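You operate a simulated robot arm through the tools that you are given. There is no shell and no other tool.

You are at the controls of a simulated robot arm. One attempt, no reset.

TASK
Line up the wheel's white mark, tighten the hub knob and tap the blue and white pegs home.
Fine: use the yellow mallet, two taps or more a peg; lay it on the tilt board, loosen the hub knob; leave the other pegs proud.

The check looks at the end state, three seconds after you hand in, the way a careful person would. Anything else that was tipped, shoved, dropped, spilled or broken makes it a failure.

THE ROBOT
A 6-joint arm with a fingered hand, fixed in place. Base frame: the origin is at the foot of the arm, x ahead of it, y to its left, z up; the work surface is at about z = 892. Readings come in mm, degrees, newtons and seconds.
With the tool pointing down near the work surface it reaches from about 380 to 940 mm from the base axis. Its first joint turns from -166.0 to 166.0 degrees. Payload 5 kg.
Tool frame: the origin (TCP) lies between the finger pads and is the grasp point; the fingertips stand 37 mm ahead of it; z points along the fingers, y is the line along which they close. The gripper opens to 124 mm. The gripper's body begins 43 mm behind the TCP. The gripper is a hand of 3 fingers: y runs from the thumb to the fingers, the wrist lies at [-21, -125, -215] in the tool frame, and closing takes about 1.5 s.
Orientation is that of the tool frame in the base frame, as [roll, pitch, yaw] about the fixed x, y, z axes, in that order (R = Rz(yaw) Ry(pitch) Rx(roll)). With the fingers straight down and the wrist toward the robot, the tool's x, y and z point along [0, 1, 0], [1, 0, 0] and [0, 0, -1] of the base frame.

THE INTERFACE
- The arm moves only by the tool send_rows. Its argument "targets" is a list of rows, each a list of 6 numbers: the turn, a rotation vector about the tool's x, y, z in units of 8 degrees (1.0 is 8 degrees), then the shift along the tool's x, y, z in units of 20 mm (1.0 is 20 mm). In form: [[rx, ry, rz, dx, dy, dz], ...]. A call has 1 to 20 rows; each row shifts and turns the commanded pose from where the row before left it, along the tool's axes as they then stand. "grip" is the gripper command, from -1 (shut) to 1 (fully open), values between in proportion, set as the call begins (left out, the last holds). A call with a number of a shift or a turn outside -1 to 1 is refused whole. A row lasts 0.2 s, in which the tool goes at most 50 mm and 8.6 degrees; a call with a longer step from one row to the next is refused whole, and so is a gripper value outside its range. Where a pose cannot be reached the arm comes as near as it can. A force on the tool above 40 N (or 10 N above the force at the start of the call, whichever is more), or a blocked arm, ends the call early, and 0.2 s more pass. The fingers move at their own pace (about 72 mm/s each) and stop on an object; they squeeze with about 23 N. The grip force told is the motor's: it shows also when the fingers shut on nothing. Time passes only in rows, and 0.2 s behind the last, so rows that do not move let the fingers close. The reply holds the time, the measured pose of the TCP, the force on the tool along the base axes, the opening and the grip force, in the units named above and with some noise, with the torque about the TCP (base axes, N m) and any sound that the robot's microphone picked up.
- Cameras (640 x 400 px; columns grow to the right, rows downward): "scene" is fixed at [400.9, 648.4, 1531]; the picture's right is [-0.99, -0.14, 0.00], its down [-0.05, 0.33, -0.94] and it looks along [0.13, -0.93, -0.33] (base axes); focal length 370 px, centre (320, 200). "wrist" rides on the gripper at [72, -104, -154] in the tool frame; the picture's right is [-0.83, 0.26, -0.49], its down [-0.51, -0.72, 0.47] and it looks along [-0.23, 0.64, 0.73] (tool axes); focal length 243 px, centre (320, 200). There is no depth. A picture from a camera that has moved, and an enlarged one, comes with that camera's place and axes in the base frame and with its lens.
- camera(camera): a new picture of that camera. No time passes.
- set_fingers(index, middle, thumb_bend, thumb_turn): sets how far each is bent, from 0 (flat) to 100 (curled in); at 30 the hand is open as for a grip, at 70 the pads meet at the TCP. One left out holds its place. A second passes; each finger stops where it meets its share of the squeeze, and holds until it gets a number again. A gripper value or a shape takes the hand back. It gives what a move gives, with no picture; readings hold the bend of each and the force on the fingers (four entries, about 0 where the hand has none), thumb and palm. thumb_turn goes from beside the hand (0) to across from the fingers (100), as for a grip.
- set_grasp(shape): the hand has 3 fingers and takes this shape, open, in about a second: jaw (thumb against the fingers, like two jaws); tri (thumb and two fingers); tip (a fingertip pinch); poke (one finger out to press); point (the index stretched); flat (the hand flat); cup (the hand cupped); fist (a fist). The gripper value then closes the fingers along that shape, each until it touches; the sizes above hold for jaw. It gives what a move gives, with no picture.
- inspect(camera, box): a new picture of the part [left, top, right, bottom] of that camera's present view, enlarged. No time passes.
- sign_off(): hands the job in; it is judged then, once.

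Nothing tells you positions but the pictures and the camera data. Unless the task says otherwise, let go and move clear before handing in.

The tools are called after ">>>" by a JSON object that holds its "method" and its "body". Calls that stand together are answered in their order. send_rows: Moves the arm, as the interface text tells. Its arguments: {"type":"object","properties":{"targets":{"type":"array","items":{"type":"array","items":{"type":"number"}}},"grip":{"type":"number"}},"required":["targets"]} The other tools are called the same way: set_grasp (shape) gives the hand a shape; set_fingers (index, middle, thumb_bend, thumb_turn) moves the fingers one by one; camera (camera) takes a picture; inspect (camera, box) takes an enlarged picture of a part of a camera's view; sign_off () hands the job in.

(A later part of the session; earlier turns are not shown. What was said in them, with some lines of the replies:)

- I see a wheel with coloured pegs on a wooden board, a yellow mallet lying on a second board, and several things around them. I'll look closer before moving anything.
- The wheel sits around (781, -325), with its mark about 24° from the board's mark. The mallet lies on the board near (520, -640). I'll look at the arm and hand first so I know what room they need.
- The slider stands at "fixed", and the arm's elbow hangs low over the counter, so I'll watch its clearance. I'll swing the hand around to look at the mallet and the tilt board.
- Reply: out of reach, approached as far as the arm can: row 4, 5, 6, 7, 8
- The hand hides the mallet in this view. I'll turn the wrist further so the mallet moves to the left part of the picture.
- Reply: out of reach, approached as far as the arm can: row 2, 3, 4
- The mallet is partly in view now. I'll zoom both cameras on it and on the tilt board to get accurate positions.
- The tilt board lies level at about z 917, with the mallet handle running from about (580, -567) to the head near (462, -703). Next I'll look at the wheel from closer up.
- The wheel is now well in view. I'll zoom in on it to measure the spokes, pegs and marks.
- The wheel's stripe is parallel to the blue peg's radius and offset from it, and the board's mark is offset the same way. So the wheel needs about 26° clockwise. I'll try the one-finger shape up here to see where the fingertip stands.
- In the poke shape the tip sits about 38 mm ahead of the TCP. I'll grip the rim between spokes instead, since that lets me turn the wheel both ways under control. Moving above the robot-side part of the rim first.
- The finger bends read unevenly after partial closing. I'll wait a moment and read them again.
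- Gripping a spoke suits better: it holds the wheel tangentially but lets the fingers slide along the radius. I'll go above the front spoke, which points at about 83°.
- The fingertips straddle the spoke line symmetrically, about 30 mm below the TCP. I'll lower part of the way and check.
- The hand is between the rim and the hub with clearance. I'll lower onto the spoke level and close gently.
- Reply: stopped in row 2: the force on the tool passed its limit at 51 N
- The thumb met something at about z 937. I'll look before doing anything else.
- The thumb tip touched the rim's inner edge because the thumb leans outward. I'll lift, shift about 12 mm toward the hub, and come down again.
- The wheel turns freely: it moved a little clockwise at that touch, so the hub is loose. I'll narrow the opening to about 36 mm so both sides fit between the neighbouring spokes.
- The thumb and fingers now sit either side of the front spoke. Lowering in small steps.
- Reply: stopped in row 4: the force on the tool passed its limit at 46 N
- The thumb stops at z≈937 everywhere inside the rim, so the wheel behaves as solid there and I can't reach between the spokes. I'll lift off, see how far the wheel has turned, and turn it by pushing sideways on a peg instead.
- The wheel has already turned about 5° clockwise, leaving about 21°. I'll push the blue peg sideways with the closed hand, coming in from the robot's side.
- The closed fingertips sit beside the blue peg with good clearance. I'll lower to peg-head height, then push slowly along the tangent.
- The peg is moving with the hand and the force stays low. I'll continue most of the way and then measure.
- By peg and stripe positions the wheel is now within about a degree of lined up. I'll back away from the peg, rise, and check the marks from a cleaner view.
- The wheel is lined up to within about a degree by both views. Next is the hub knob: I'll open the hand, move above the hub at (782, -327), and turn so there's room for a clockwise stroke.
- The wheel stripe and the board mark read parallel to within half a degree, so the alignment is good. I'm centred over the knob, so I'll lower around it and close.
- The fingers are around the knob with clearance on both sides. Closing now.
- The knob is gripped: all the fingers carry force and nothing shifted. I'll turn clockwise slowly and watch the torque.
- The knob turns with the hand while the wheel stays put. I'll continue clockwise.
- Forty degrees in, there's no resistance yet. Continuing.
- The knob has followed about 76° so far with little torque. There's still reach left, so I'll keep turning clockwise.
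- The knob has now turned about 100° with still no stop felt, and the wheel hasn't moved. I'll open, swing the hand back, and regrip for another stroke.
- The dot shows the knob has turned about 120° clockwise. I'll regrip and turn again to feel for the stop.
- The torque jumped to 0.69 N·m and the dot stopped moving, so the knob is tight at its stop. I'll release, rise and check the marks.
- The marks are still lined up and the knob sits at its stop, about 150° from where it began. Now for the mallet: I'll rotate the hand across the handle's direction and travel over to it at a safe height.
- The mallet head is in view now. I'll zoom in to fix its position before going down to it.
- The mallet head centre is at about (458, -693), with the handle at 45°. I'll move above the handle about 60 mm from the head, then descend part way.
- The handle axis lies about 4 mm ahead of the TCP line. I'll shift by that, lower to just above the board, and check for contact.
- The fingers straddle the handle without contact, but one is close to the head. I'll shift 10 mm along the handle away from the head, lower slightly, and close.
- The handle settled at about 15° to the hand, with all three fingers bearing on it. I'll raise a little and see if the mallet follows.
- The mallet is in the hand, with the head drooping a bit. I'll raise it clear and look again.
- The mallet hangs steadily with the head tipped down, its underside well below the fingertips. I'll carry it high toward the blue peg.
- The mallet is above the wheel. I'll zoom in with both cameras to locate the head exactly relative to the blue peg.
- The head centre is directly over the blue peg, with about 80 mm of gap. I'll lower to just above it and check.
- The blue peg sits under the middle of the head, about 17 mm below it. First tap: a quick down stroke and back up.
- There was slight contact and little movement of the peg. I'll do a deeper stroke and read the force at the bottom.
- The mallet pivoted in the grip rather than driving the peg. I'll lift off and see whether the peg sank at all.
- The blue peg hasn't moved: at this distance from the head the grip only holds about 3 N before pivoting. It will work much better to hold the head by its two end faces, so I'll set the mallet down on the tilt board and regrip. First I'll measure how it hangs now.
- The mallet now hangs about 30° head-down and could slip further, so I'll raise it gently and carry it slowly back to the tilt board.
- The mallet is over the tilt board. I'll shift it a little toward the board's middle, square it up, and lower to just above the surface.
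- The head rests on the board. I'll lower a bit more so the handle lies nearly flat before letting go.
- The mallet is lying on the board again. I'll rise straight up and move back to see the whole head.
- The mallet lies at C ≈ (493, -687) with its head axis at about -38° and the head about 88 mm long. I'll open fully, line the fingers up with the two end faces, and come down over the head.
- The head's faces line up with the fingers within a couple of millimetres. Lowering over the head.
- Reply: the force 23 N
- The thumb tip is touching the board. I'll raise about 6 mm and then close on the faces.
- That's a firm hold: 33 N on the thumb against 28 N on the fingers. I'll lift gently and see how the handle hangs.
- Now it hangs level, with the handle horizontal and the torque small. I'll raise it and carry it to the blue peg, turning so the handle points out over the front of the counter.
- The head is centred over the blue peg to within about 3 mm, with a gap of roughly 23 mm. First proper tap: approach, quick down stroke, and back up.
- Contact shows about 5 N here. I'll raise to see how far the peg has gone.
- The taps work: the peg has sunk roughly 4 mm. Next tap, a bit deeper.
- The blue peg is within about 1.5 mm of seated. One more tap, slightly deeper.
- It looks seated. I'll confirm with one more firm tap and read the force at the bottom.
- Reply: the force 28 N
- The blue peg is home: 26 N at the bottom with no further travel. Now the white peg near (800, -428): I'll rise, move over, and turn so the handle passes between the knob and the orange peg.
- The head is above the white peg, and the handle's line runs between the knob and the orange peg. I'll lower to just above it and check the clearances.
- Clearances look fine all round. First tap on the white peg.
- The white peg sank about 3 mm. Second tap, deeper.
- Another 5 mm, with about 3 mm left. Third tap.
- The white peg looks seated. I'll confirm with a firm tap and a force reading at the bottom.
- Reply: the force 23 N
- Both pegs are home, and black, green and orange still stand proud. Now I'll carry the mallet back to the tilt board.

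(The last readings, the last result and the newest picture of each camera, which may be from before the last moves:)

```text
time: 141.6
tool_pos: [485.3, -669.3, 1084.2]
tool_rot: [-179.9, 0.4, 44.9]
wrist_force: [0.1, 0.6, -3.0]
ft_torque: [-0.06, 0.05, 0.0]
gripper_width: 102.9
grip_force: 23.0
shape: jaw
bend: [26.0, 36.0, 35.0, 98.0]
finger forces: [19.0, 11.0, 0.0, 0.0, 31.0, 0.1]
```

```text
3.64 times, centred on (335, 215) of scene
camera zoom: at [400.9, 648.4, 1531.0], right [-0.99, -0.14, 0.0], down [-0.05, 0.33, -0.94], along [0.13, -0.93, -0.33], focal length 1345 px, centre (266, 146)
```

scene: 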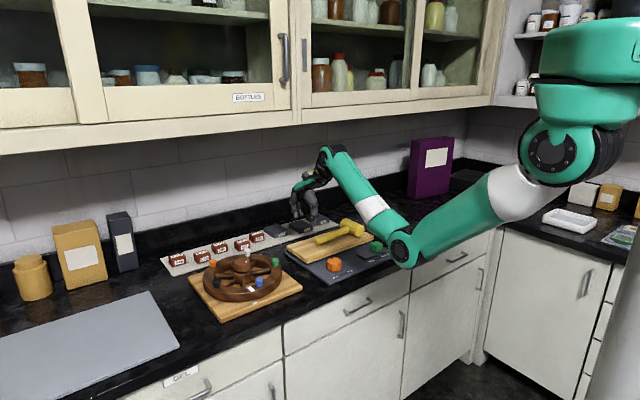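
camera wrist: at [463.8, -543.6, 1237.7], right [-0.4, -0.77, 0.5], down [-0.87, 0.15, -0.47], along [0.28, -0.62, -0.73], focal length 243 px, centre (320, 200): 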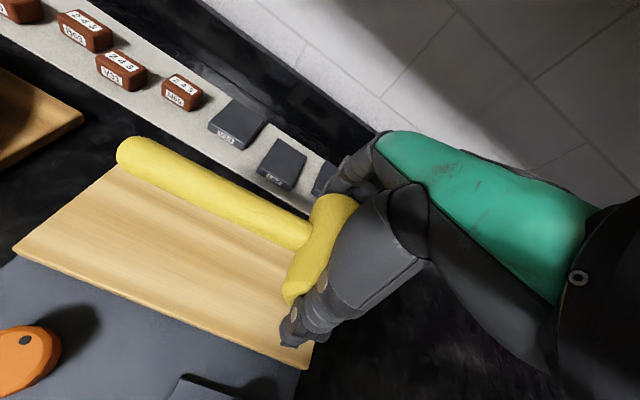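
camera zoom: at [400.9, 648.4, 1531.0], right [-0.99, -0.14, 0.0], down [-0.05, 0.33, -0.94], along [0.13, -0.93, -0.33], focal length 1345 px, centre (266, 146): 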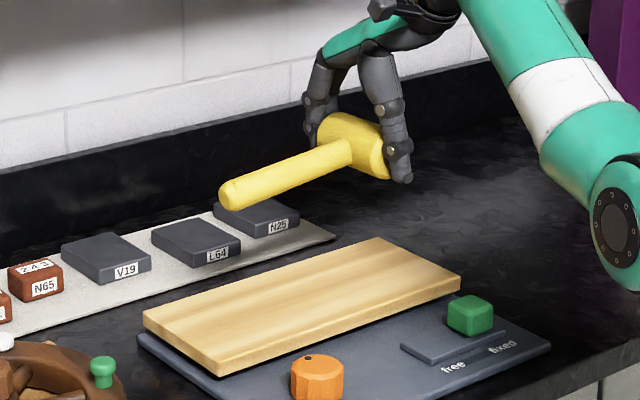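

The mallet is over the middle of the tilt board and in line with it. Lowering to just above the surface.

>>> {"method": "send_rows", "body": {"targets": [[0, 0, 0, 0, 0, 0.6], [0, 0, 0, 0, 0, 0.9], [0, 0, 0, 0, 0, 0.9], [0, 0, 0, 0, 0, 0.9], [0, 0, 0, 0, 0, 0.9], [0, 0, 0, 0, 0, 0.7], [0, 0, 0, 0, 0, 0.4], [0, 0, 0, 0, 0, 0]]}}

>>> {"method": "inspect", "body": {"camera": "scene", "box": [290, 190, 400, 270]}}

>>> {"method": "camera", "body": {"camera": "wrist"}}

```text
time: 143.4
tool_pos: [485.2, -669.2, 977.5]
tool_rot: [180.0, 0.4, 45.1]
wrist_force: [-0.4, 0.3, -2.4]
ft_torque: [-0.05, 0.05, -0.04]
gripper_width: 103.0
grip_force: 22.6
shape: jaw
bend: [26.0, 36.0, 35.0, 98.0]
finger forces: [19.1, 10.9, 0.0, 0.0, 31.0, 0.0]
```

```text
5.00 times, centred on (345, 230) of scene
camera zoom: at [400.9, 648.4, 1531.0], right [-0.99, -0.14, 0.0], down [-0.05, 0.33, -0.94], along [0.13, -0.93, -0.33], focal length 1849 px, centre (195, 50)
```

zoom: 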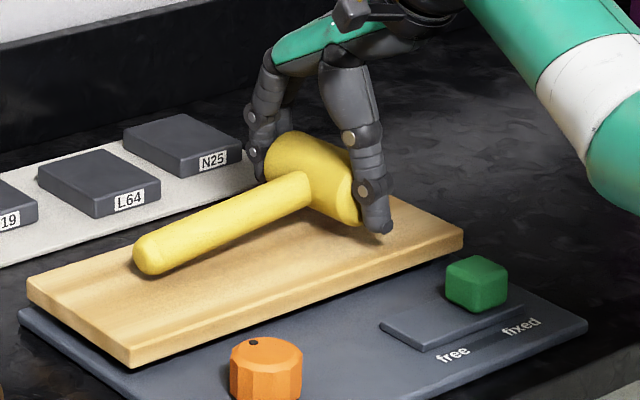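

```text
taken
camera wrist: at [463.5, -543.7, 1132.0], right [-0.4, -0.77, 0.5], down [-0.87, 0.15, -0.47], along [0.28, -0.62, -0.73], focal length 243 px, centre (320, 200)
```

wrist: 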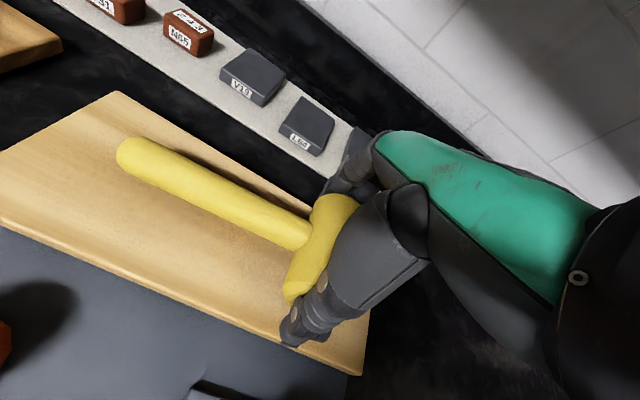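

>>> {"method": "send_rows", "body": {"targets": [[0, 0, 0, 0, 0, 0.2], [0, 0, 0, 0, 0, 0.2], [0, 0, 0, 0, 0, 0.2], [0, 0, 0, 0, 0, 0.15]]}}

>>> {"method": "inspect", "body": {"camera": "scene", "box": [300, 195, 390, 260]}}

```text
time: 144.4
tool_pos: [485.3, -668.0, 961.7]
tool_rot: [180.0, 0.4, 45.0]
wrist_force: [-1.1, 1.1, 2.3]
ft_torque: [0.06, -0.28, 0.08]
gripper_width: 102.7
grip_force: 22.9
shape: jaw
bend: [26.0, 36.0, 35.0, 98.0]
finger forces: [18.9, 10.3, 0.0, 0.0, 32.1, 0.0]
```

```text
6.15 times, centred on (345, 228) of scene
camera zoom: at [400.9, 648.4, 1531.0], right [-0.99, -0.14, 0.0], down [-0.05, 0.33, -0.94], along [0.13, -0.93, -0.33], focal length 2276 px, centre (166, 31)
```

zoom: 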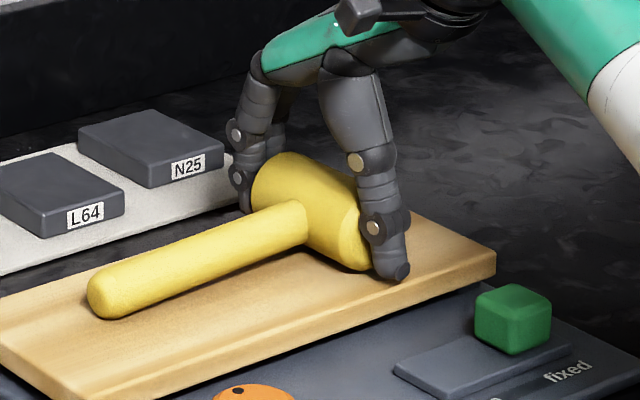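

The mallet is touching the board. A touch lower, then I'll open the hand.

>>> {"method": "send_rows", "body": {"targets": [[0, 0, 0, 0, 0, 0.07], [0, 0, 0, 0, 0, 0]]}}

>>> {"method": "send_rows", "body": {"targets": [[0, 0, 0, 0, 0, 0], [0, 0, 0, 0, 0, 0], [0, 0, 0, 0, 0, 0], [0, 0, 0, 0, 0, 0], [0, 0, 0, 0, 0, 0]], "grip": 1}}

>>> {"method": "inspect", "body": {"camera": "scene", "box": [300, 195, 390, 260]}}

>>> {"method": "camera", "body": {"camera": "wrist"}}

```text
time: 145.0
tool_pos: [485.2, -669.6, 962.8]
tool_rot: [-180.0, 0.4, 45.1]
wrist_force: [-0.6, 3.6, 9.7]
ft_torque: [-0.14, -0.46, 0.14]
gripper_width: 102.7
grip_force: 23.3
shape: jaw
bend: [26.0, 36.0, 35.0, 98.0]
finger forces: [18.7, 10.2, 0.0, 0.1, 33.8, 0.0]
```

```text
time: 146.2
tool_pos: [483.7, -668.9, 960.7]
tool_rot: [-179.7, 0.4, 45.2]
wrist_force: [0.1, 0.3, 0.4]
ft_torque: [-0.02, -0.06, 0.05]
gripper_width: 123.9
grip_force: 0.1
shape: jaw
bend: [30.0, 30.0, 30.0, 98.0]
finger forces: [1.1, 0.0, 0.1, 0.0, 1.1, 0.0]
```

```text
6.15 times, centred on (345, 228) of scene
camera zoom: at [400.9, 648.4, 1531.0], right [-0.99, -0.14, 0.0], down [-0.05, 0.33, -0.94], along [0.13, -0.93, -0.33], focal length 2276 px, centre (166, 31)
```

zoom: 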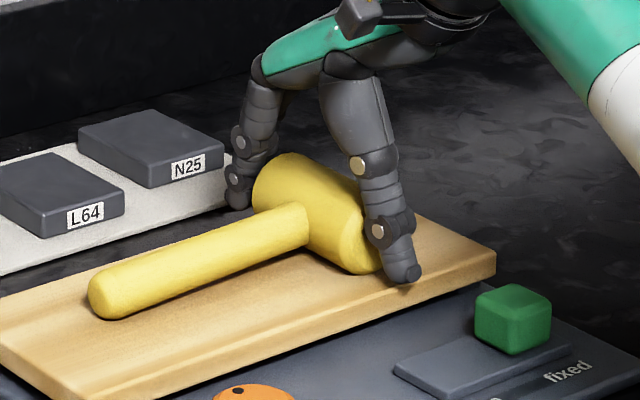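

```text
taken
camera wrist: at [462.6, -543.3, 1114.9], right [-0.4, -0.77, 0.5], down [-0.87, 0.15, -0.47], along [0.28, -0.62, -0.73], focal length 243 px, centre (320, 200)
```

wrist: 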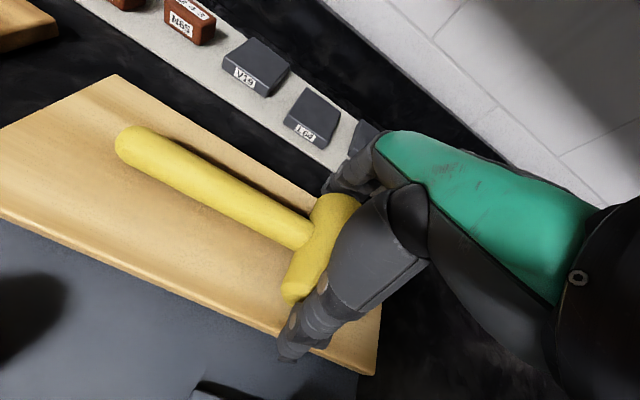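

Released. I'll rise straight up and check that the mallet stays put.

>>> {"method": "send_rows", "body": {"targets": [[0, 0, 0, 0, 0, -0.2], [0, 0, 0, 0, 0, -0.5], [0, 0, 0, 0, 0, -0.8], [0, 0, 0, 0, 0, -1], [0, 0, 0, 0, 0, -1], [0, 0, 0, 0, 0, -1], [0, 0, 0, 0, 0, -1], [0, 0, 0, 0, 0, 0]]}}

>>> {"method": "inspect", "body": {"camera": "scene", "box": [290, 190, 400, 270]}}

>>> {"method": "camera", "body": {"camera": "wrist"}}

```text
time: 148.0
tool_pos: [486.2, -668.2, 1071.2]
tool_rot: [-179.9, 0.4, 44.9]
wrist_force: [0.2, 0.1, 0.6]
ft_torque: [-0.01, 0.01, 0.0]
gripper_width: 124.1
grip_force: 0.2
shape: jaw
bend: [30.0, 30.0, 30.0, 98.0]
finger forces: [0.0, 0.0, 0.1, 0.1, 0.0, 0.0]
```

```text
5.00 times, centred on (345, 230) of scene
camera zoom: at [400.9, 648.4, 1531.0], right [-0.99, -0.14, 0.0], down [-0.05, 0.33, -0.94], along [0.13, -0.93, -0.33], focal length 1849 px, centre (195, 50)
```

zoom: 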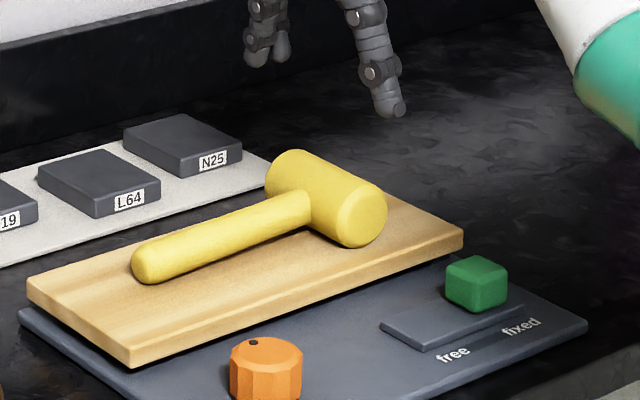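

```text
taken
camera wrist: at [463.7, -543.2, 1225.3], right [-0.4, -0.77, 0.5], down [-0.87, 0.15, -0.47], along [0.28, -0.62, -0.73], focal length 243 px, centre (320, 200)
```

wrist: 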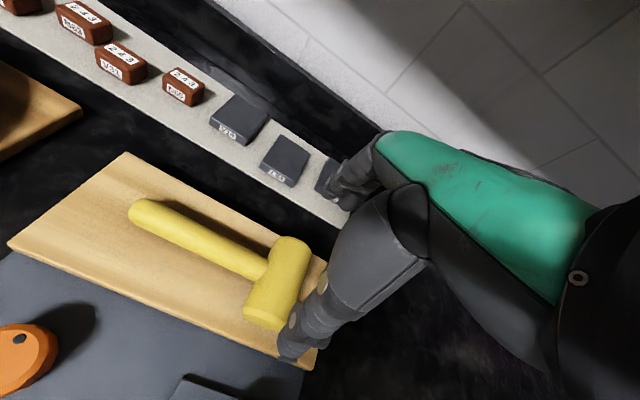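

The mallet lies fully on the tilt board. The last job is loosening the hub knob, so I'm moving back above the hub.

>>> {"method": "send_rows", "body": {"targets": [[0, 0, 0, 0.98, -0.072, 0], [0, 0, 0, 0.98, -0.072, 0], [0, 0, 0, 0.98, -0.072, 0], [0, 0, 0, 0.98, -0.072, 0], [0, 0, 0, 0.98, -0.072, 0], [0, 0, 0, 0.98, -0.072, 0], [0, 0, 0, 0.98, -0.072, 0], [0, 0, 0, 0.98, -0.072, 0], [0, 0, 0, 0.98, -0.072, 0], [0, 0, 0, 0.98, -0.072, 0], [0, 0, 0, 0.98, -0.072, 0], [0, 0, 0, 0.98, -0.072, 0], [0, 0, 0, 0.98, -0.072, 0], [0, 0, 0, 0.98, -0.072, 0], [0, 0, 0, 0.98, -0.072, 0], [0, 0, 0, 0.98, -0.072, 0], [0, 0, 0, 0.98, -0.072, 0], [0, 0, 0, 0.98, -0.072, 0], [0, 0, 0, 0.98, -0.072, 0], [0, 0, 0, 0.98, -0.072, 0]], "grip": 0.2}}

>>> {"method": "send_rows", "body": {"targets": [[0, 0, 0, 0.98, -0.072, 0], [0, 0, 0, 0.98, -0.072, 0], [0, 0, 0, 0.98, -0.072, 0], [0, 0, 1, 0, 0, 0], [0, 0, 1, 0, 0, 0], [0, 0, 1, 0, 0, 0], [0, 0, 1, 0, 0, 0], [0, 0, 1, 0, 0, 0], [0, 0, 0.6, 0, 0, 0], [0, 0, 0, 0, 0, 0]]}}

>>> {"method": "camera", "body": {"camera": "wrist"}}

>>> {"method": "inspect", "body": {"camera": "scene", "box": [190, 190, 310, 300]}}

```text
time: 152.2
tool_pos: [745.2, -372.3, 1069.2]
tool_rot: [-179.9, 0.3, 45.1]
wrist_force: [0.0, 0.9, 0.1]
ft_torque: [0.0, -0.03, 0.01]
gripper_width: 74.9
grip_force: 0.1
shape: jaw
bend: [73.0, 41.0, 64.0, 100.0]
finger forces: [0.0, 0.1, 0.1, 0.1, 0.0, 0.1]
```

```text
time: 154.4
tool_pos: [782.5, -327.0, 1067.0]
tool_rot: [179.8, 0.4, 0.2]
wrist_force: [0.0, -0.2, 0.4]
ft_torque: [-0.02, -0.02, 0.0]
gripper_width: 75.0
grip_force: 0.0
shape: jaw
bend: [73.0, 41.0, 64.0, 100.0]
finger forces: [0.0, 0.1, 0.0, 0.0, 0.0, 0.0]
```

```text
taken
camera wrist: at [854.2, -222.5, 1221.0], right [-0.83, -0.26, 0.5], down [-0.51, 0.72, -0.47], along [-0.23, -0.64, -0.73], focal length 243 px, centre (320, 200)
```

wrist: 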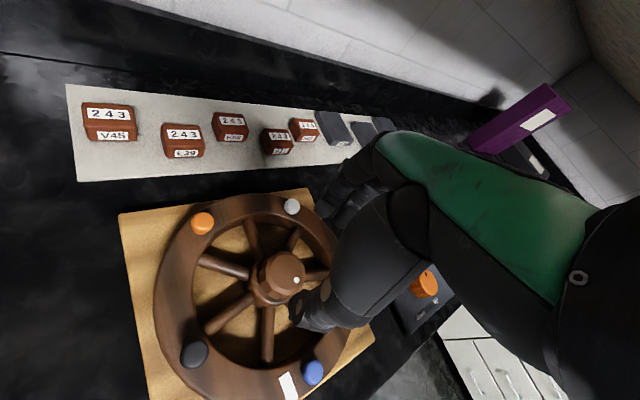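

```text
3.64 times, centred on (250, 245) of scene
camera zoom: at [400.9, 648.4, 1531.0], right [-0.99, -0.14, 0.0], down [-0.05, 0.33, -0.94], along [0.13, -0.93, -0.33], focal length 1345 px, centre (574, 36)
```

zoom: 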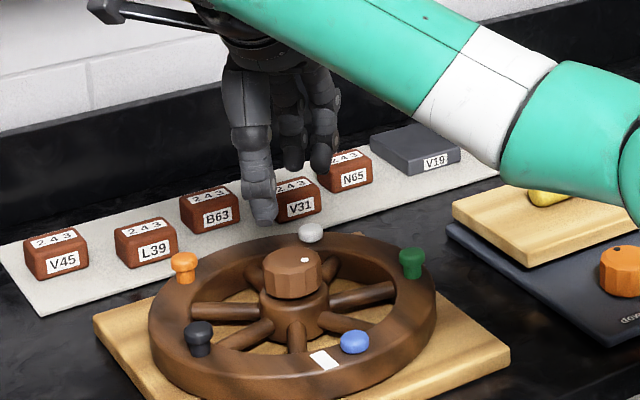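

Lowering around the knob and closing on it.

>>> {"method": "send_rows", "body": {"targets": [[0, 0, 0, -0.04, 0, 1], [0, 0, 0, 0, 0, 1], [0, 0, 0, 0, 0, 1], [0, 0, 0, 0, 0, 0.8], [0, 0, 0, 0, 0, 0]]}}

>>> {"method": "send_rows", "body": {"targets": [[0, 0, 0, 0, 0, 0], [0, 0, 0, 0, 0, 0], [0, 0, 0, 0, 0, 0], [0, 0, 0, 0, 0, 0], [0, 0, 0, 0, 0, 0], [0, 0, 0, 0, 0, 0], [0, 0, 0, 0, 0, 0], [0, 0, 0, 0, 0, 0]], "grip": -1}}

>>> {"method": "inspect", "body": {"camera": "scene", "box": [200, 220, 300, 300]}}

```text
time: 155.6
tool_pos: [779.5, -327.6, 992.2]
tool_rot: [179.7, 0.4, 0.3]
wrist_force: [-0.1, 0.4, 0.2]
ft_torque: [0.0, 0.0, -0.04]
gripper_width: 74.9
grip_force: 0.0
shape: jaw
bend: [73.0, 41.0, 64.0, 100.0]
finger forces: [0.0, 0.1, 0.0, 0.1, 0.0, 0.0]
```

```text
time: 157.4
tool_pos: [779.1, -327.8, 991.2]
tool_rot: [179.9, 0.4, 0.2]
wrist_force: [0.5, 1.4, -2.4]
ft_torque: [0.02, -0.03, 0.04]
gripper_width: 38.5
grip_force: 22.9
shape: jaw
bend: [74.0, 55.0, 74.0, 100.0]
finger forces: [13.1, 6.4, 0.0, 0.0, 20.8, 0.0]
```

```text
5.00 times, centred on (250, 260) of scene
camera zoom: at [400.9, 648.4, 1531.0], right [-0.99, -0.14, 0.0], down [-0.05, 0.33, -0.94], along [0.13, -0.93, -0.33], focal length 1849 px, centre (670, -100)
```

zoom: 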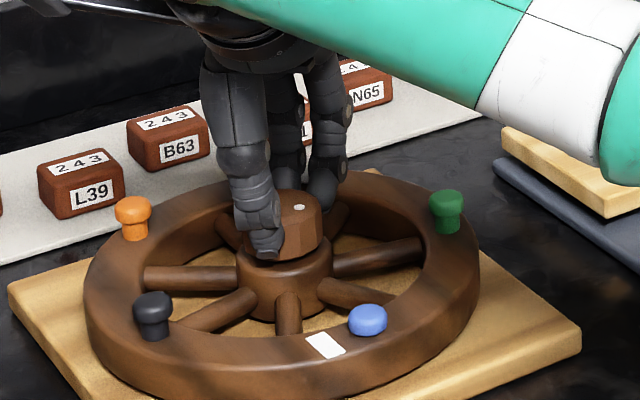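

The knob is gripped. I'm turning counter-clockwise slowly.

>>> {"method": "send_rows", "body": {"targets": [[0, 0, -0.4, 0, 0, 0], [0, 0, -0.4, 0, 0, 0], [0, 0, -0.4, 0, 0, 0], [0, 0, -0.4, 0, 0, 0], [0, 0, -0.4, 0, 0, 0]]}}

>>> {"method": "inspect", "body": {"camera": "scene", "box": [200, 220, 300, 300]}}

```text
time: 158.6
tool_pos: [780.0, -327.8, 991.6]
tool_rot: [179.8, 0.4, 16.2]
wrist_force: [-2.8, 0.0, -0.6]
ft_torque: [-0.04, 0.08, 0.0]
gripper_width: 38.1
grip_force: 23.5
shape: jaw
bend: [74.0, 55.0, 74.0, 100.0]
finger forces: [13.0, 7.3, 0.0, 0.1, 22.1, 0.1]
```

```text
5.00 times, centred on (250, 260) of scene
camera zoom: at [400.9, 648.4, 1531.0], right [-0.99, -0.14, 0.0], down [-0.05, 0.33, -0.94], along [0.13, -0.93, -0.33], focal length 1849 px, centre (670, -100)
```

zoom: 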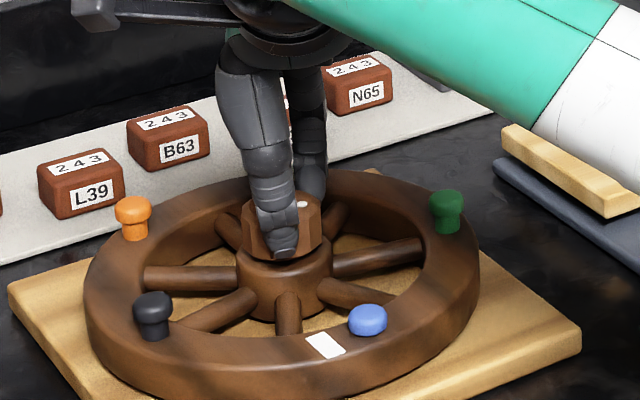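

>>> {"method": "send_rows", "body": {"targets": [[0, 0, -0.6, 0, 0, 0], [0, 0, -0.6, 0, 0, 0], [0, 0, -0.6, 0, 0, 0], [0, 0, -0.6, 0, 0, 0], [0, 0, -0.6, 0, 0, 0], [0, 0, -0.6, 0, 0, 0], [0, 0, -0.6, 0, 0, 0]]}}

>>> {"method": "inspect", "body": {"camera": "scene", "box": [200, 220, 300, 300]}}

```text
time: 160.2
tool_pos: [780.0, -327.8, 992.1]
tool_rot: [-179.9, 0.4, 50.0]
wrist_force: [-2.1, -6.9, -0.3]
ft_torque: [-0.21, -0.05, -0.02]
gripper_width: 38.2
grip_force: 22.9
shape: jaw
bend: [74.0, 55.0, 74.0, 100.0]
finger forces: [13.7, 9.7, 0.1, 0.0, 21.0, 0.0]
```

```text
5.00 times, centred on (250, 260) of scene
camera zoom: at [400.9, 648.4, 1531.0], right [-0.99, -0.14, 0.0], down [-0.05, 0.33, -0.94], along [0.13, -0.93, -0.33], focal length 1849 px, centre (670, -100)
```

zoom: 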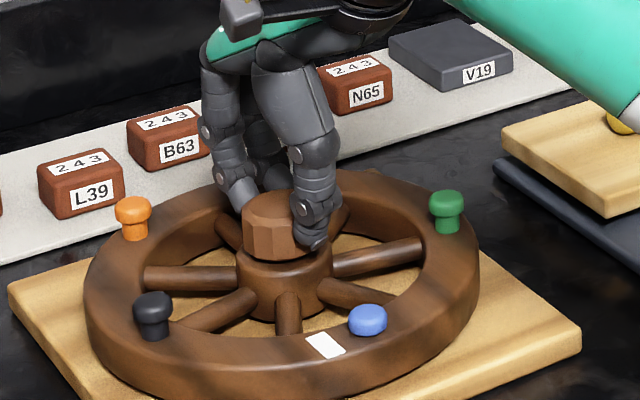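

>>> {"method": "send_rows", "body": {"targets": [[0, 0, -0.6, -0.04, 0.02, 0], [0, 0, -0.6, 0, 0, 0], [0, 0, -0.6, 0, 0, 0], [0, 0, -0.6, 0, 0, 0], [0, 0, -0.6, 0, 0, 0], [0, 0, -0.6, 0, 0, 0], [0, 0, -0.6, 0, 0, 0], [0, 0, -0.6, 0, 0, 0]]}}

>>> {"method": "inspect", "body": {"camera": "scene", "box": [200, 220, 300, 300]}}

```text
time: 162.0
tool_pos: [780.4, -328.9, 992.4]
tool_rot: [-179.7, 0.2, 88.3]
wrist_force: [5.1, -8.0, -2.7]
ft_torque: [-0.27, -0.3, -0.01]
gripper_width: 38.3
grip_force: 23.3
shape: jaw
bend: [74.0, 55.0, 74.0, 100.0]
finger forces: [15.0, 10.5, 0.0, 0.0, 19.8, 0.0]
```

```text
5.00 times, centred on (250, 260) of scene
camera zoom: at [400.9, 648.4, 1531.0], right [-0.99, -0.14, 0.0], down [-0.05, 0.33, -0.94], along [0.13, -0.93, -0.33], focal length 1849 px, centre (670, -100)
```

zoom: 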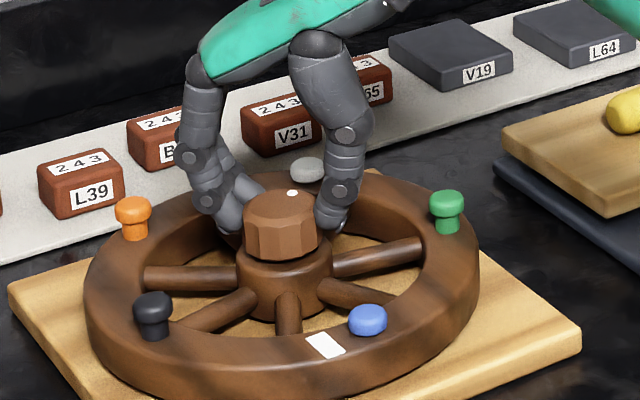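

>>> {"method": "send_rows", "body": {"targets": [[0, 0, -0.6, -0.06, 0.04, 0], [0, 0, -0.6, 0, 0, 0], [0, 0, -0.6, 0, 0, 0], [0, 0, -0.6, 0, 0, 0], [0, 0, -0.6, 0, 0, 0], [0, 0, -0.6, 0, 0, 0], [0, 0, -0.6, 0, 0, 0]]}}

>>> {"method": "inspect", "body": {"camera": "scene", "box": [200, 220, 300, 300]}}

```text
time: 163.6
tool_pos: [780.1, -329.1, 993.1]
tool_rot: [-179.6, 0.0, 121.8]
wrist_force: [2.1, -4.5, -0.5]
ft_torque: [-0.12, -0.19, 0.0]
gripper_width: 38.1
grip_force: 23.6
shape: jaw
bend: [74.0, 55.0, 73.0, 100.0]
finger forces: [13.6, 8.4, 0.0, 0.0, 22.5, 0.0]
```

```text
5.00 times, centred on (250, 260) of scene
camera zoom: at [400.9, 648.4, 1531.0], right [-0.99, -0.14, 0.0], down [-0.05, 0.33, -0.94], along [0.13, -0.93, -0.33], focal length 1849 px, centre (670, -100)
```

zoom: 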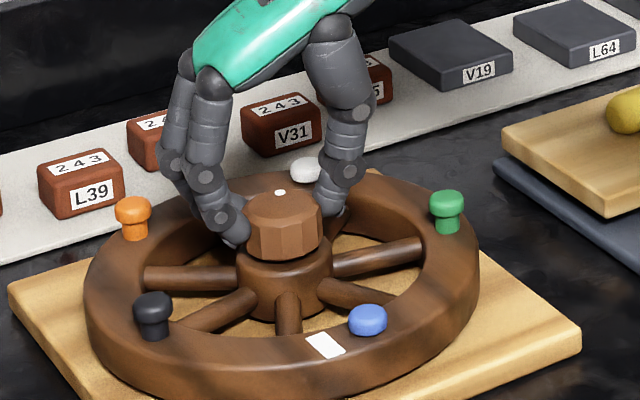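

The knob is about 25–30° short of where it began. I'll regrip for one more short stroke so it's fully loose.

>>> {"method": "send_rows", "body": {"targets": [[0, 0, 0, 0, 0, 0], [0, 0, 0, 0, 0, 0], [0, 0, 0, 0, 0, 0], [0, 0, 0, 0, 0, 0], [0, 0, 0, 0, 0, -0.2]], "grip": 0.2}}

>>> {"method": "inspect", "body": {"camera": "wrist", "box": [140, 150, 400, 350]}}

>>> {"method": "send_rows", "body": {"targets": [[0, 0, 1, 0, 0, 0], [0, 0, 1, 0, 0, 0], [0, 0, 1, 0, 0, 0], [0, 0, 1, 0, 0, 0], [0, 0, 1, 0, 0, 0], [0, 0, 1, 0, 0, 0], [0, 0, 1, 0, 0, 0], [0, 0, 1, 0, 0, 0], [0, 0, 1, 0, 0, 0], [0, 0, 0, 0, 0, 0]]}}

```text
time: 164.8
tool_pos: [780.4, -329.8, 995.8]
tool_rot: [-179.6, 0.0, 121.7]
wrist_force: [0.2, 0.6, 0.2]
ft_torque: [0.0, 0.04, 0.0]
gripper_width: 74.2
grip_force: 0.1
shape: jaw
bend: [73.0, 41.0, 65.0, 100.0]
finger forces: [0.1, 0.0, 0.0, 0.1, 0.0, 0.0]
```

```text
2.00 times, centred on (270, 250) of wrist
camera zoom: at [654.6, -322.1, 1151.0], right [0.66, -0.57, 0.49], down [-0.35, -0.81, -0.47], along [0.66, 0.14, -0.74], focal length 485 px, centre (420, 100)
```

zoom: 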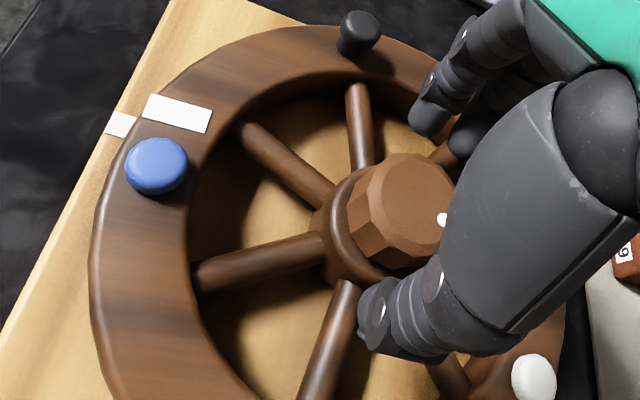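

```text
time: 167.0
tool_pos: [779.6, -331.6, 996.4]
tool_rot: [-179.8, 0.3, 49.8]
wrist_force: [0.1, 0.9, 0.5]
ft_torque: [-0.01, 0.01, 0.04]
gripper_width: 73.9
grip_force: 0.0
shape: jaw
bend: [73.0, 41.0, 65.0, 100.0]
finger forces: [0.2, 0.0, 0.0, 0.0, 0.0, 0.0]
```

>>> {"method": "send_rows", "body": {"targets": [[0, 0, 0, 0.25, -0.085, 0.27], [0, 0, 0, 0, 0, 0]]}}

>>> {"method": "send_rows", "body": {"targets": [[0, 0, 0, 0, 0, 0], [0, 0, 0, 0, 0, 0], [0, 0, 0, 0, 0, 0], [0, 0, 0, 0, 0, 0], [0, 0, 0, 0, 0, 0], [0, 0, 0, 0, 0, 0], [0, 0, 0, 0, 0, 0], [0, 0, 0, 0, 0, 0]], "grip": -1}}

>>> {"method": "send_rows", "body": {"targets": [[0, 0, -0.5, 0, 0, 0], [0, 0, -0.5, 0, 0, 0], [0, 0, -0.5, 0, 0, 0], [0, 0, -0.5, 0, 0, 0], [0, 0, -0.5, 0, 0, 0]]}}

>>> {"method": "inspect", "body": {"camera": "scene", "box": [200, 220, 300, 300]}}

```text
time: 167.6
tool_pos: [782.8, -324.6, 992.3]
tool_rot: [-179.9, 0.3, 49.8]
wrist_force: [-0.4, 0.1, 0.6]
ft_torque: [-0.01, -0.01, -0.01]
gripper_width: 73.9
grip_force: 0.0
shape: jaw
bend: [73.0, 41.0, 65.0, 100.0]
finger forces: [0.0, 0.0, 0.0, 0.0, 0.1, 0.1]
```

```text
time: 169.4
tool_pos: [782.0, -325.0, 990.5]
tool_rot: [-179.9, 0.5, 49.8]
wrist_force: [0.3, 1.0, -2.7]
ft_torque: [0.0, -0.01, -0.02]
gripper_width: 39.7
grip_force: 22.9
shape: jaw
bend: [74.0, 53.0, 74.0, 100.0]
finger forces: [13.0, 7.2, 0.1, 0.1, 19.5, 0.0]
```

```text
time: 170.6
tool_pos: [781.7, -323.8, 991.4]
tool_rot: [-179.7, 0.4, 69.9]
wrist_force: [-6.4, -0.1, -1.3]
ft_torque: [-0.04, 0.14, -0.06]
gripper_width: 38.7
grip_force: 22.8
shape: jaw
bend: [74.0, 53.0, 74.0, 100.0]
finger forces: [12.0, 6.9, 0.0, 0.1, 23.2, 0.0]
```

```text
5.00 times, centred on (250, 260) of scene
camera zoom: at [400.9, 648.4, 1531.0], right [-0.99, -0.14, 0.0], down [-0.05, 0.33, -0.94], along [0.13, -0.93, -0.33], focal length 1849 px, centre (670, -100)
```

zoom: 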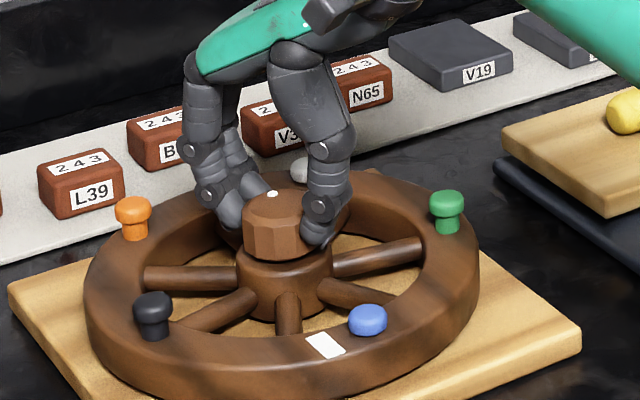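

>>> {"method": "send_rows", "body": {"targets": [[0, 0, -0.5, 0, -0.04, 0], [0, 0, -0.5, 0, 0, 0], [0, 0, -0.5, 0, 0, 0], [0, 0, -0.5, 0, 0, 0]]}}

>>> {"method": "inspect", "body": {"camera": "scene", "box": [200, 220, 300, 300]}}

```text
time: 171.6
tool_pos: [781.0, -326.4, 991.1]
tool_rot: [-179.7, 0.2, 85.9]
wrist_force: [-2.4, -12.1, -4.9]
ft_torque: [-0.33, 0.15, -0.55]
gripper_width: 38.5
grip_force: 23.6
shape: jaw
bend: [74.0, 54.0, 74.0, 99.0]
finger forces: [12.1, 8.2, 0.0, 0.0, 21.9, 0.0]
```

```text
5.00 times, centred on (250, 260) of scene
camera zoom: at [400.9, 648.4, 1531.0], right [-0.99, -0.14, 0.0], down [-0.05, 0.33, -0.94], along [0.13, -0.93, -0.33], focal length 1849 px, centre (670, -100)
```

zoom: 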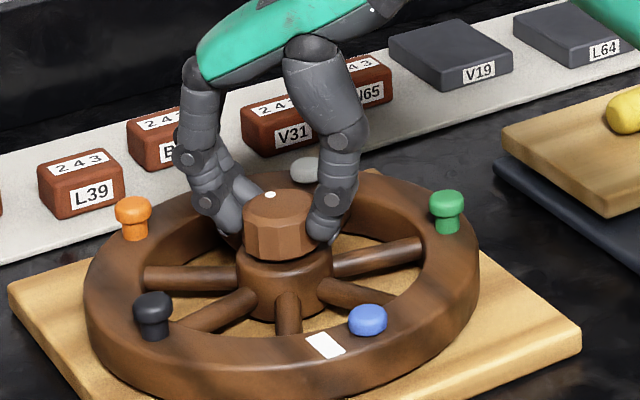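

The torque rose to 0.55 N·m with the dot back where it started, so the knob is at its loose stop. I'll ease off, release and rise.

>>> {"method": "send_rows", "body": {"targets": [[0, 0, 0.4, -0.07, 0, 0], [0, 0, 0, 0, 0, 0]]}}

>>> {"method": "send_rows", "body": {"targets": [[0, 0, 0, 0, 0, 0], [0, 0, 0, 0, 0, 0], [0, 0, 0, 0, 0, 0], [0, 0, 0, 0, 0, 0], [0, 0, 0, 0, 0, 0], [0, 0, 0, 0, 0, -0.6], [0, 0, 0, 0, 0, -1], [0, 0, 0, 0, 0, -1], [0, 0, 0, 0, 0, -1], [0, 0, 0, 0, 0, -0.4], [0, 0, 0, 0, 0, 0]], "grip": 0.2}}

>>> {"method": "send_rows", "body": {"targets": [[0, 0, -1, 0, 0, 0], [0, 0, -1, 0, 0, 0], [0, 0, -1, 0, 0, 0], [0, 0, -1, 0, 0, 0], [0, 0, -0.7, 0, 0, 0]]}}

>>> {"method": "inspect", "body": {"camera": "wrist", "box": [140, 170, 400, 370]}}

>>> {"method": "inspect", "body": {"camera": "wrist", "box": [140, 215, 220, 275]}}

>>> {"method": "inspect", "body": {"camera": "scene", "box": [180, 230, 320, 330]}}

```text
time: 172.2
tool_pos: [781.6, -326.8, 991.7]
tool_rot: [-179.6, 0.2, 82.7]
wrist_force: [-3.7, -5.8, -2.9]
ft_torque: [-0.13, 0.16, -0.3]
gripper_width: 38.9
grip_force: 23.2
shape: jaw
bend: [74.0, 54.0, 74.0, 100.0]
finger forces: [12.7, 7.9, 0.0, 0.1, 22.2, 0.1]
```

```text
time: 174.6
tool_pos: [780.5, -326.0, 1070.0]
tool_rot: [-179.7, 0.3, 82.6]
wrist_force: [0.3, -0.6, -0.5]
ft_torque: [-0.02, -0.01, 0.02]
gripper_width: 73.8
grip_force: 0.0
shape: jaw
bend: [73.0, 41.0, 65.0, 100.0]
finger forces: [0.0, 0.2, 0.0, 0.1, 0.0, 0.0]
```

```text
time: 175.8
tool_pos: [781.1, -326.0, 1070.2]
tool_rot: [-179.7, 0.0, 120.3]
wrist_force: [-0.1, 0.6, -0.1]
ft_torque: [-0.01, 0.01, 0.01]
gripper_width: 73.8
grip_force: 0.1
shape: jaw
bend: [73.0, 41.0, 65.0, 100.0]
finger forces: [0.0, 0.0, 0.0, 0.0, 0.1, 0.0]
```

```text
2.00 times, centred on (270, 270) of wrist
camera zoom: at [655.9, -315.0, 1225.8], right [0.65, -0.58, 0.49], down [-0.37, -0.8, -0.47], along [0.67, 0.12, -0.74], focal length 485 px, centre (420, 60)
```

zoom: 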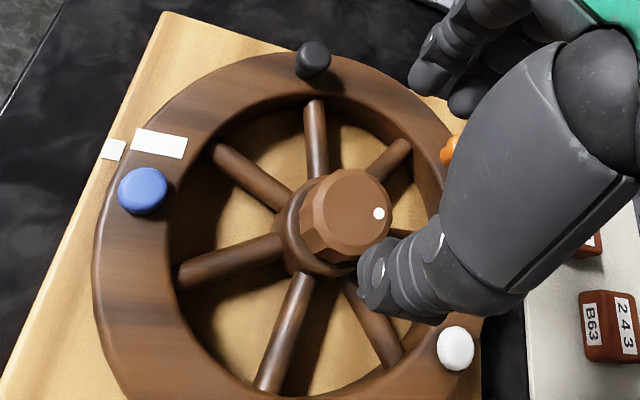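

```text
6.67 times, centred on (180, 245) of wrist
camera zoom: at [655.9, -315.0, 1225.8], right [0.65, -0.58, 0.49], down [-0.37, -0.8, -0.47], along [0.67, 0.12, -0.74], focal length 1618 px, centre (1253, -100)
```

zoom: 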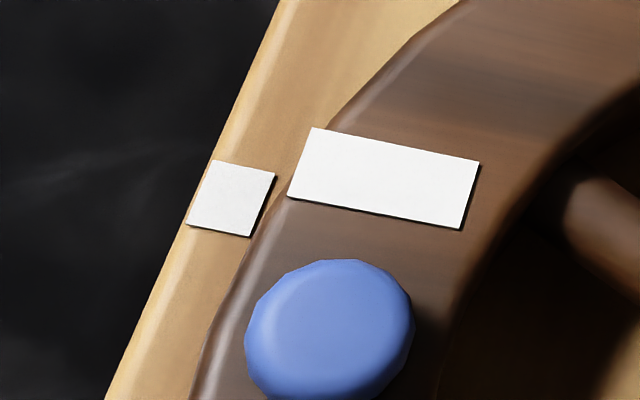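

```text
4.00 times, centred on (250, 280) of scene
camera zoom: at [400.9, 648.4, 1531.0], right [-0.99, -0.14, 0.0], down [-0.05, 0.33, -0.94], along [0.13, -0.93, -0.33], focal length 1479 px, centre (600, -120)
```

zoom: 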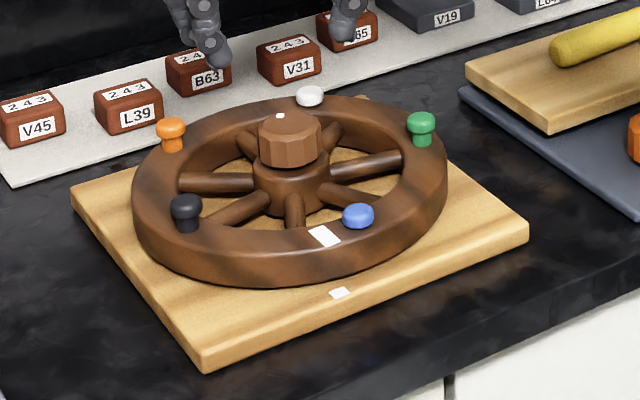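

The wheel and board marks are parallel and in line, blue and white are home, the other three pegs are proud, and the knob is back at its loose stop. I'll move the hand well clear and take a last overall look.

>>> {"method": "send_rows", "body": {"targets": [[0, 0, 0, 0, 0, -1], [0, 0, 0, 0, 0, -1], [0, 0, 0, 0, 0, -1], [0, 0, 0, 0, -0.7, -1], [0, 0, 0, 0, -1, -1], [0, 0, 0.5, 0, -1, -1], [0, 0, 0.8, 0, -1, -0.5], [0, 0, 0.8, 0, -1, 0], [0, 0, 0.8, 0, -1, 0], [0, 0, 0.8, 0, -0.5, 0]]}}

>>> {"method": "camera", "body": {"camera": "scene"}}

>>> {"method": "inspect", "body": {"camera": "scene", "box": [270, 200, 410, 290]}}

>>> {"method": "inspect", "body": {"camera": "scene", "box": [150, 205, 340, 324]}}

```text
time: 178.0
tool_pos: [668.5, -372.5, 1201.6]
tool_rot: [-179.6, 0.2, 90.5]
wrist_force: [-0.5, -0.4, -0.1]
ft_torque: [0.01, -0.01, 0.03]
gripper_width: 74.1
grip_force: 0.0
shape: jaw
bend: [73.0, 41.0, 65.0, 100.0]
finger forces: [0.0, 0.1, 0.0, 0.0, 0.0, 0.0]
```

```text
taken
```

scene: 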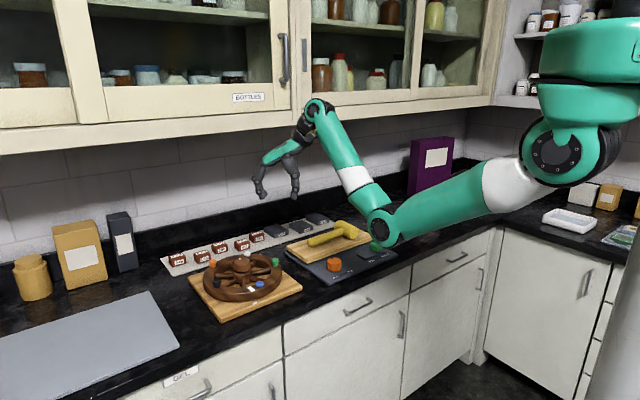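

```text
4.44 times, centred on (340, 245) of scene
camera zoom: at [400.9, 648.4, 1531.0], right [-0.99, -0.14, 0.0], down [-0.05, 0.33, -0.94], along [0.13, -0.93, -0.33], focal length 1644 px, centre (231, 0)
```

zoom: 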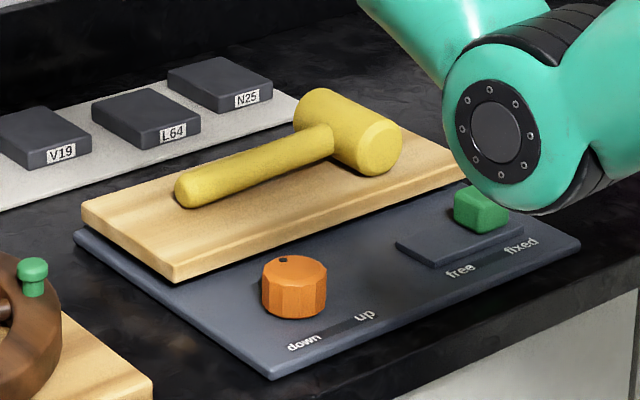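

```text
3.36 times, centred on (245, 264) of scene
camera zoom: at [400.9, 648.4, 1531.0], right [-0.99, -0.14, 0.0], down [-0.05, 0.33, -0.94], along [0.13, -0.93, -0.33], focal length 1243 px, centre (572, -17)
```

zoom: 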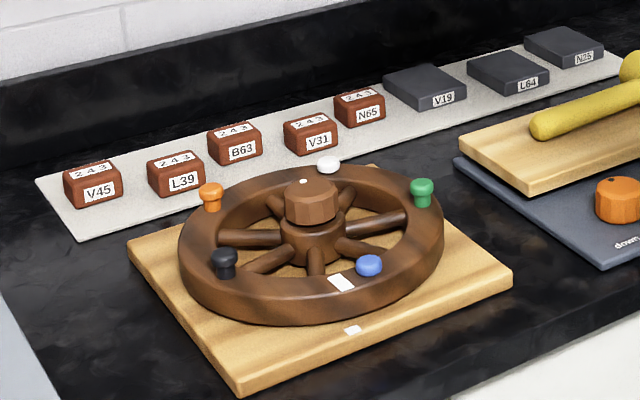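

The end state matches the task. The wheel mark is lined up, blue and white pegs are home (at least two mallet taps each), and black, green and orange are still proud. The mallet lies on the fixed tilt board, the hub knob is loosened again, nothing else has moved and the hand is clear, so I'm handing in.

>>> {"method": "sign_off", "body": {}}

```text
The job is handed in.
```

I've handed the job in. The last pictures show everything where the task wants it:

- **Wheel:** the white mark is lined up with the board's mark. The two read parallel to within about half a degree, and at most about 1.5° off by position.
- **Pegs:** blue and white are home. I used the yellow mallet and gave each at least two taps; a final firm tap moved neither any further. Black, green and orange still stand proud.
- **Mallet:** it lies flat on the tilt board. The board's slider is still at "fixed" and its orange knob is untouched.
- **Hub knob:** I tightened it to its stop before tapping. Afterwards I turned it back to its loose stop, where it began. I read "loosen the hub knob" as the last step, so it ends loose.

Three things happened on the way:

- **Extra contacts:** while turning the wheel, the thumb touched the rim and the hub area twice. I finished the turn by pushing the blue peg sideways.
- **Regrip:** my first grip on the mallet was too weak to drive a peg, so I set it down on the tilt board and picked it up again by the head.
- **Side of the head:** all the taps landed with the side of the mallet head, not its flat face.

Nothing else on the counter looks moved, and the hand is clear of the work.
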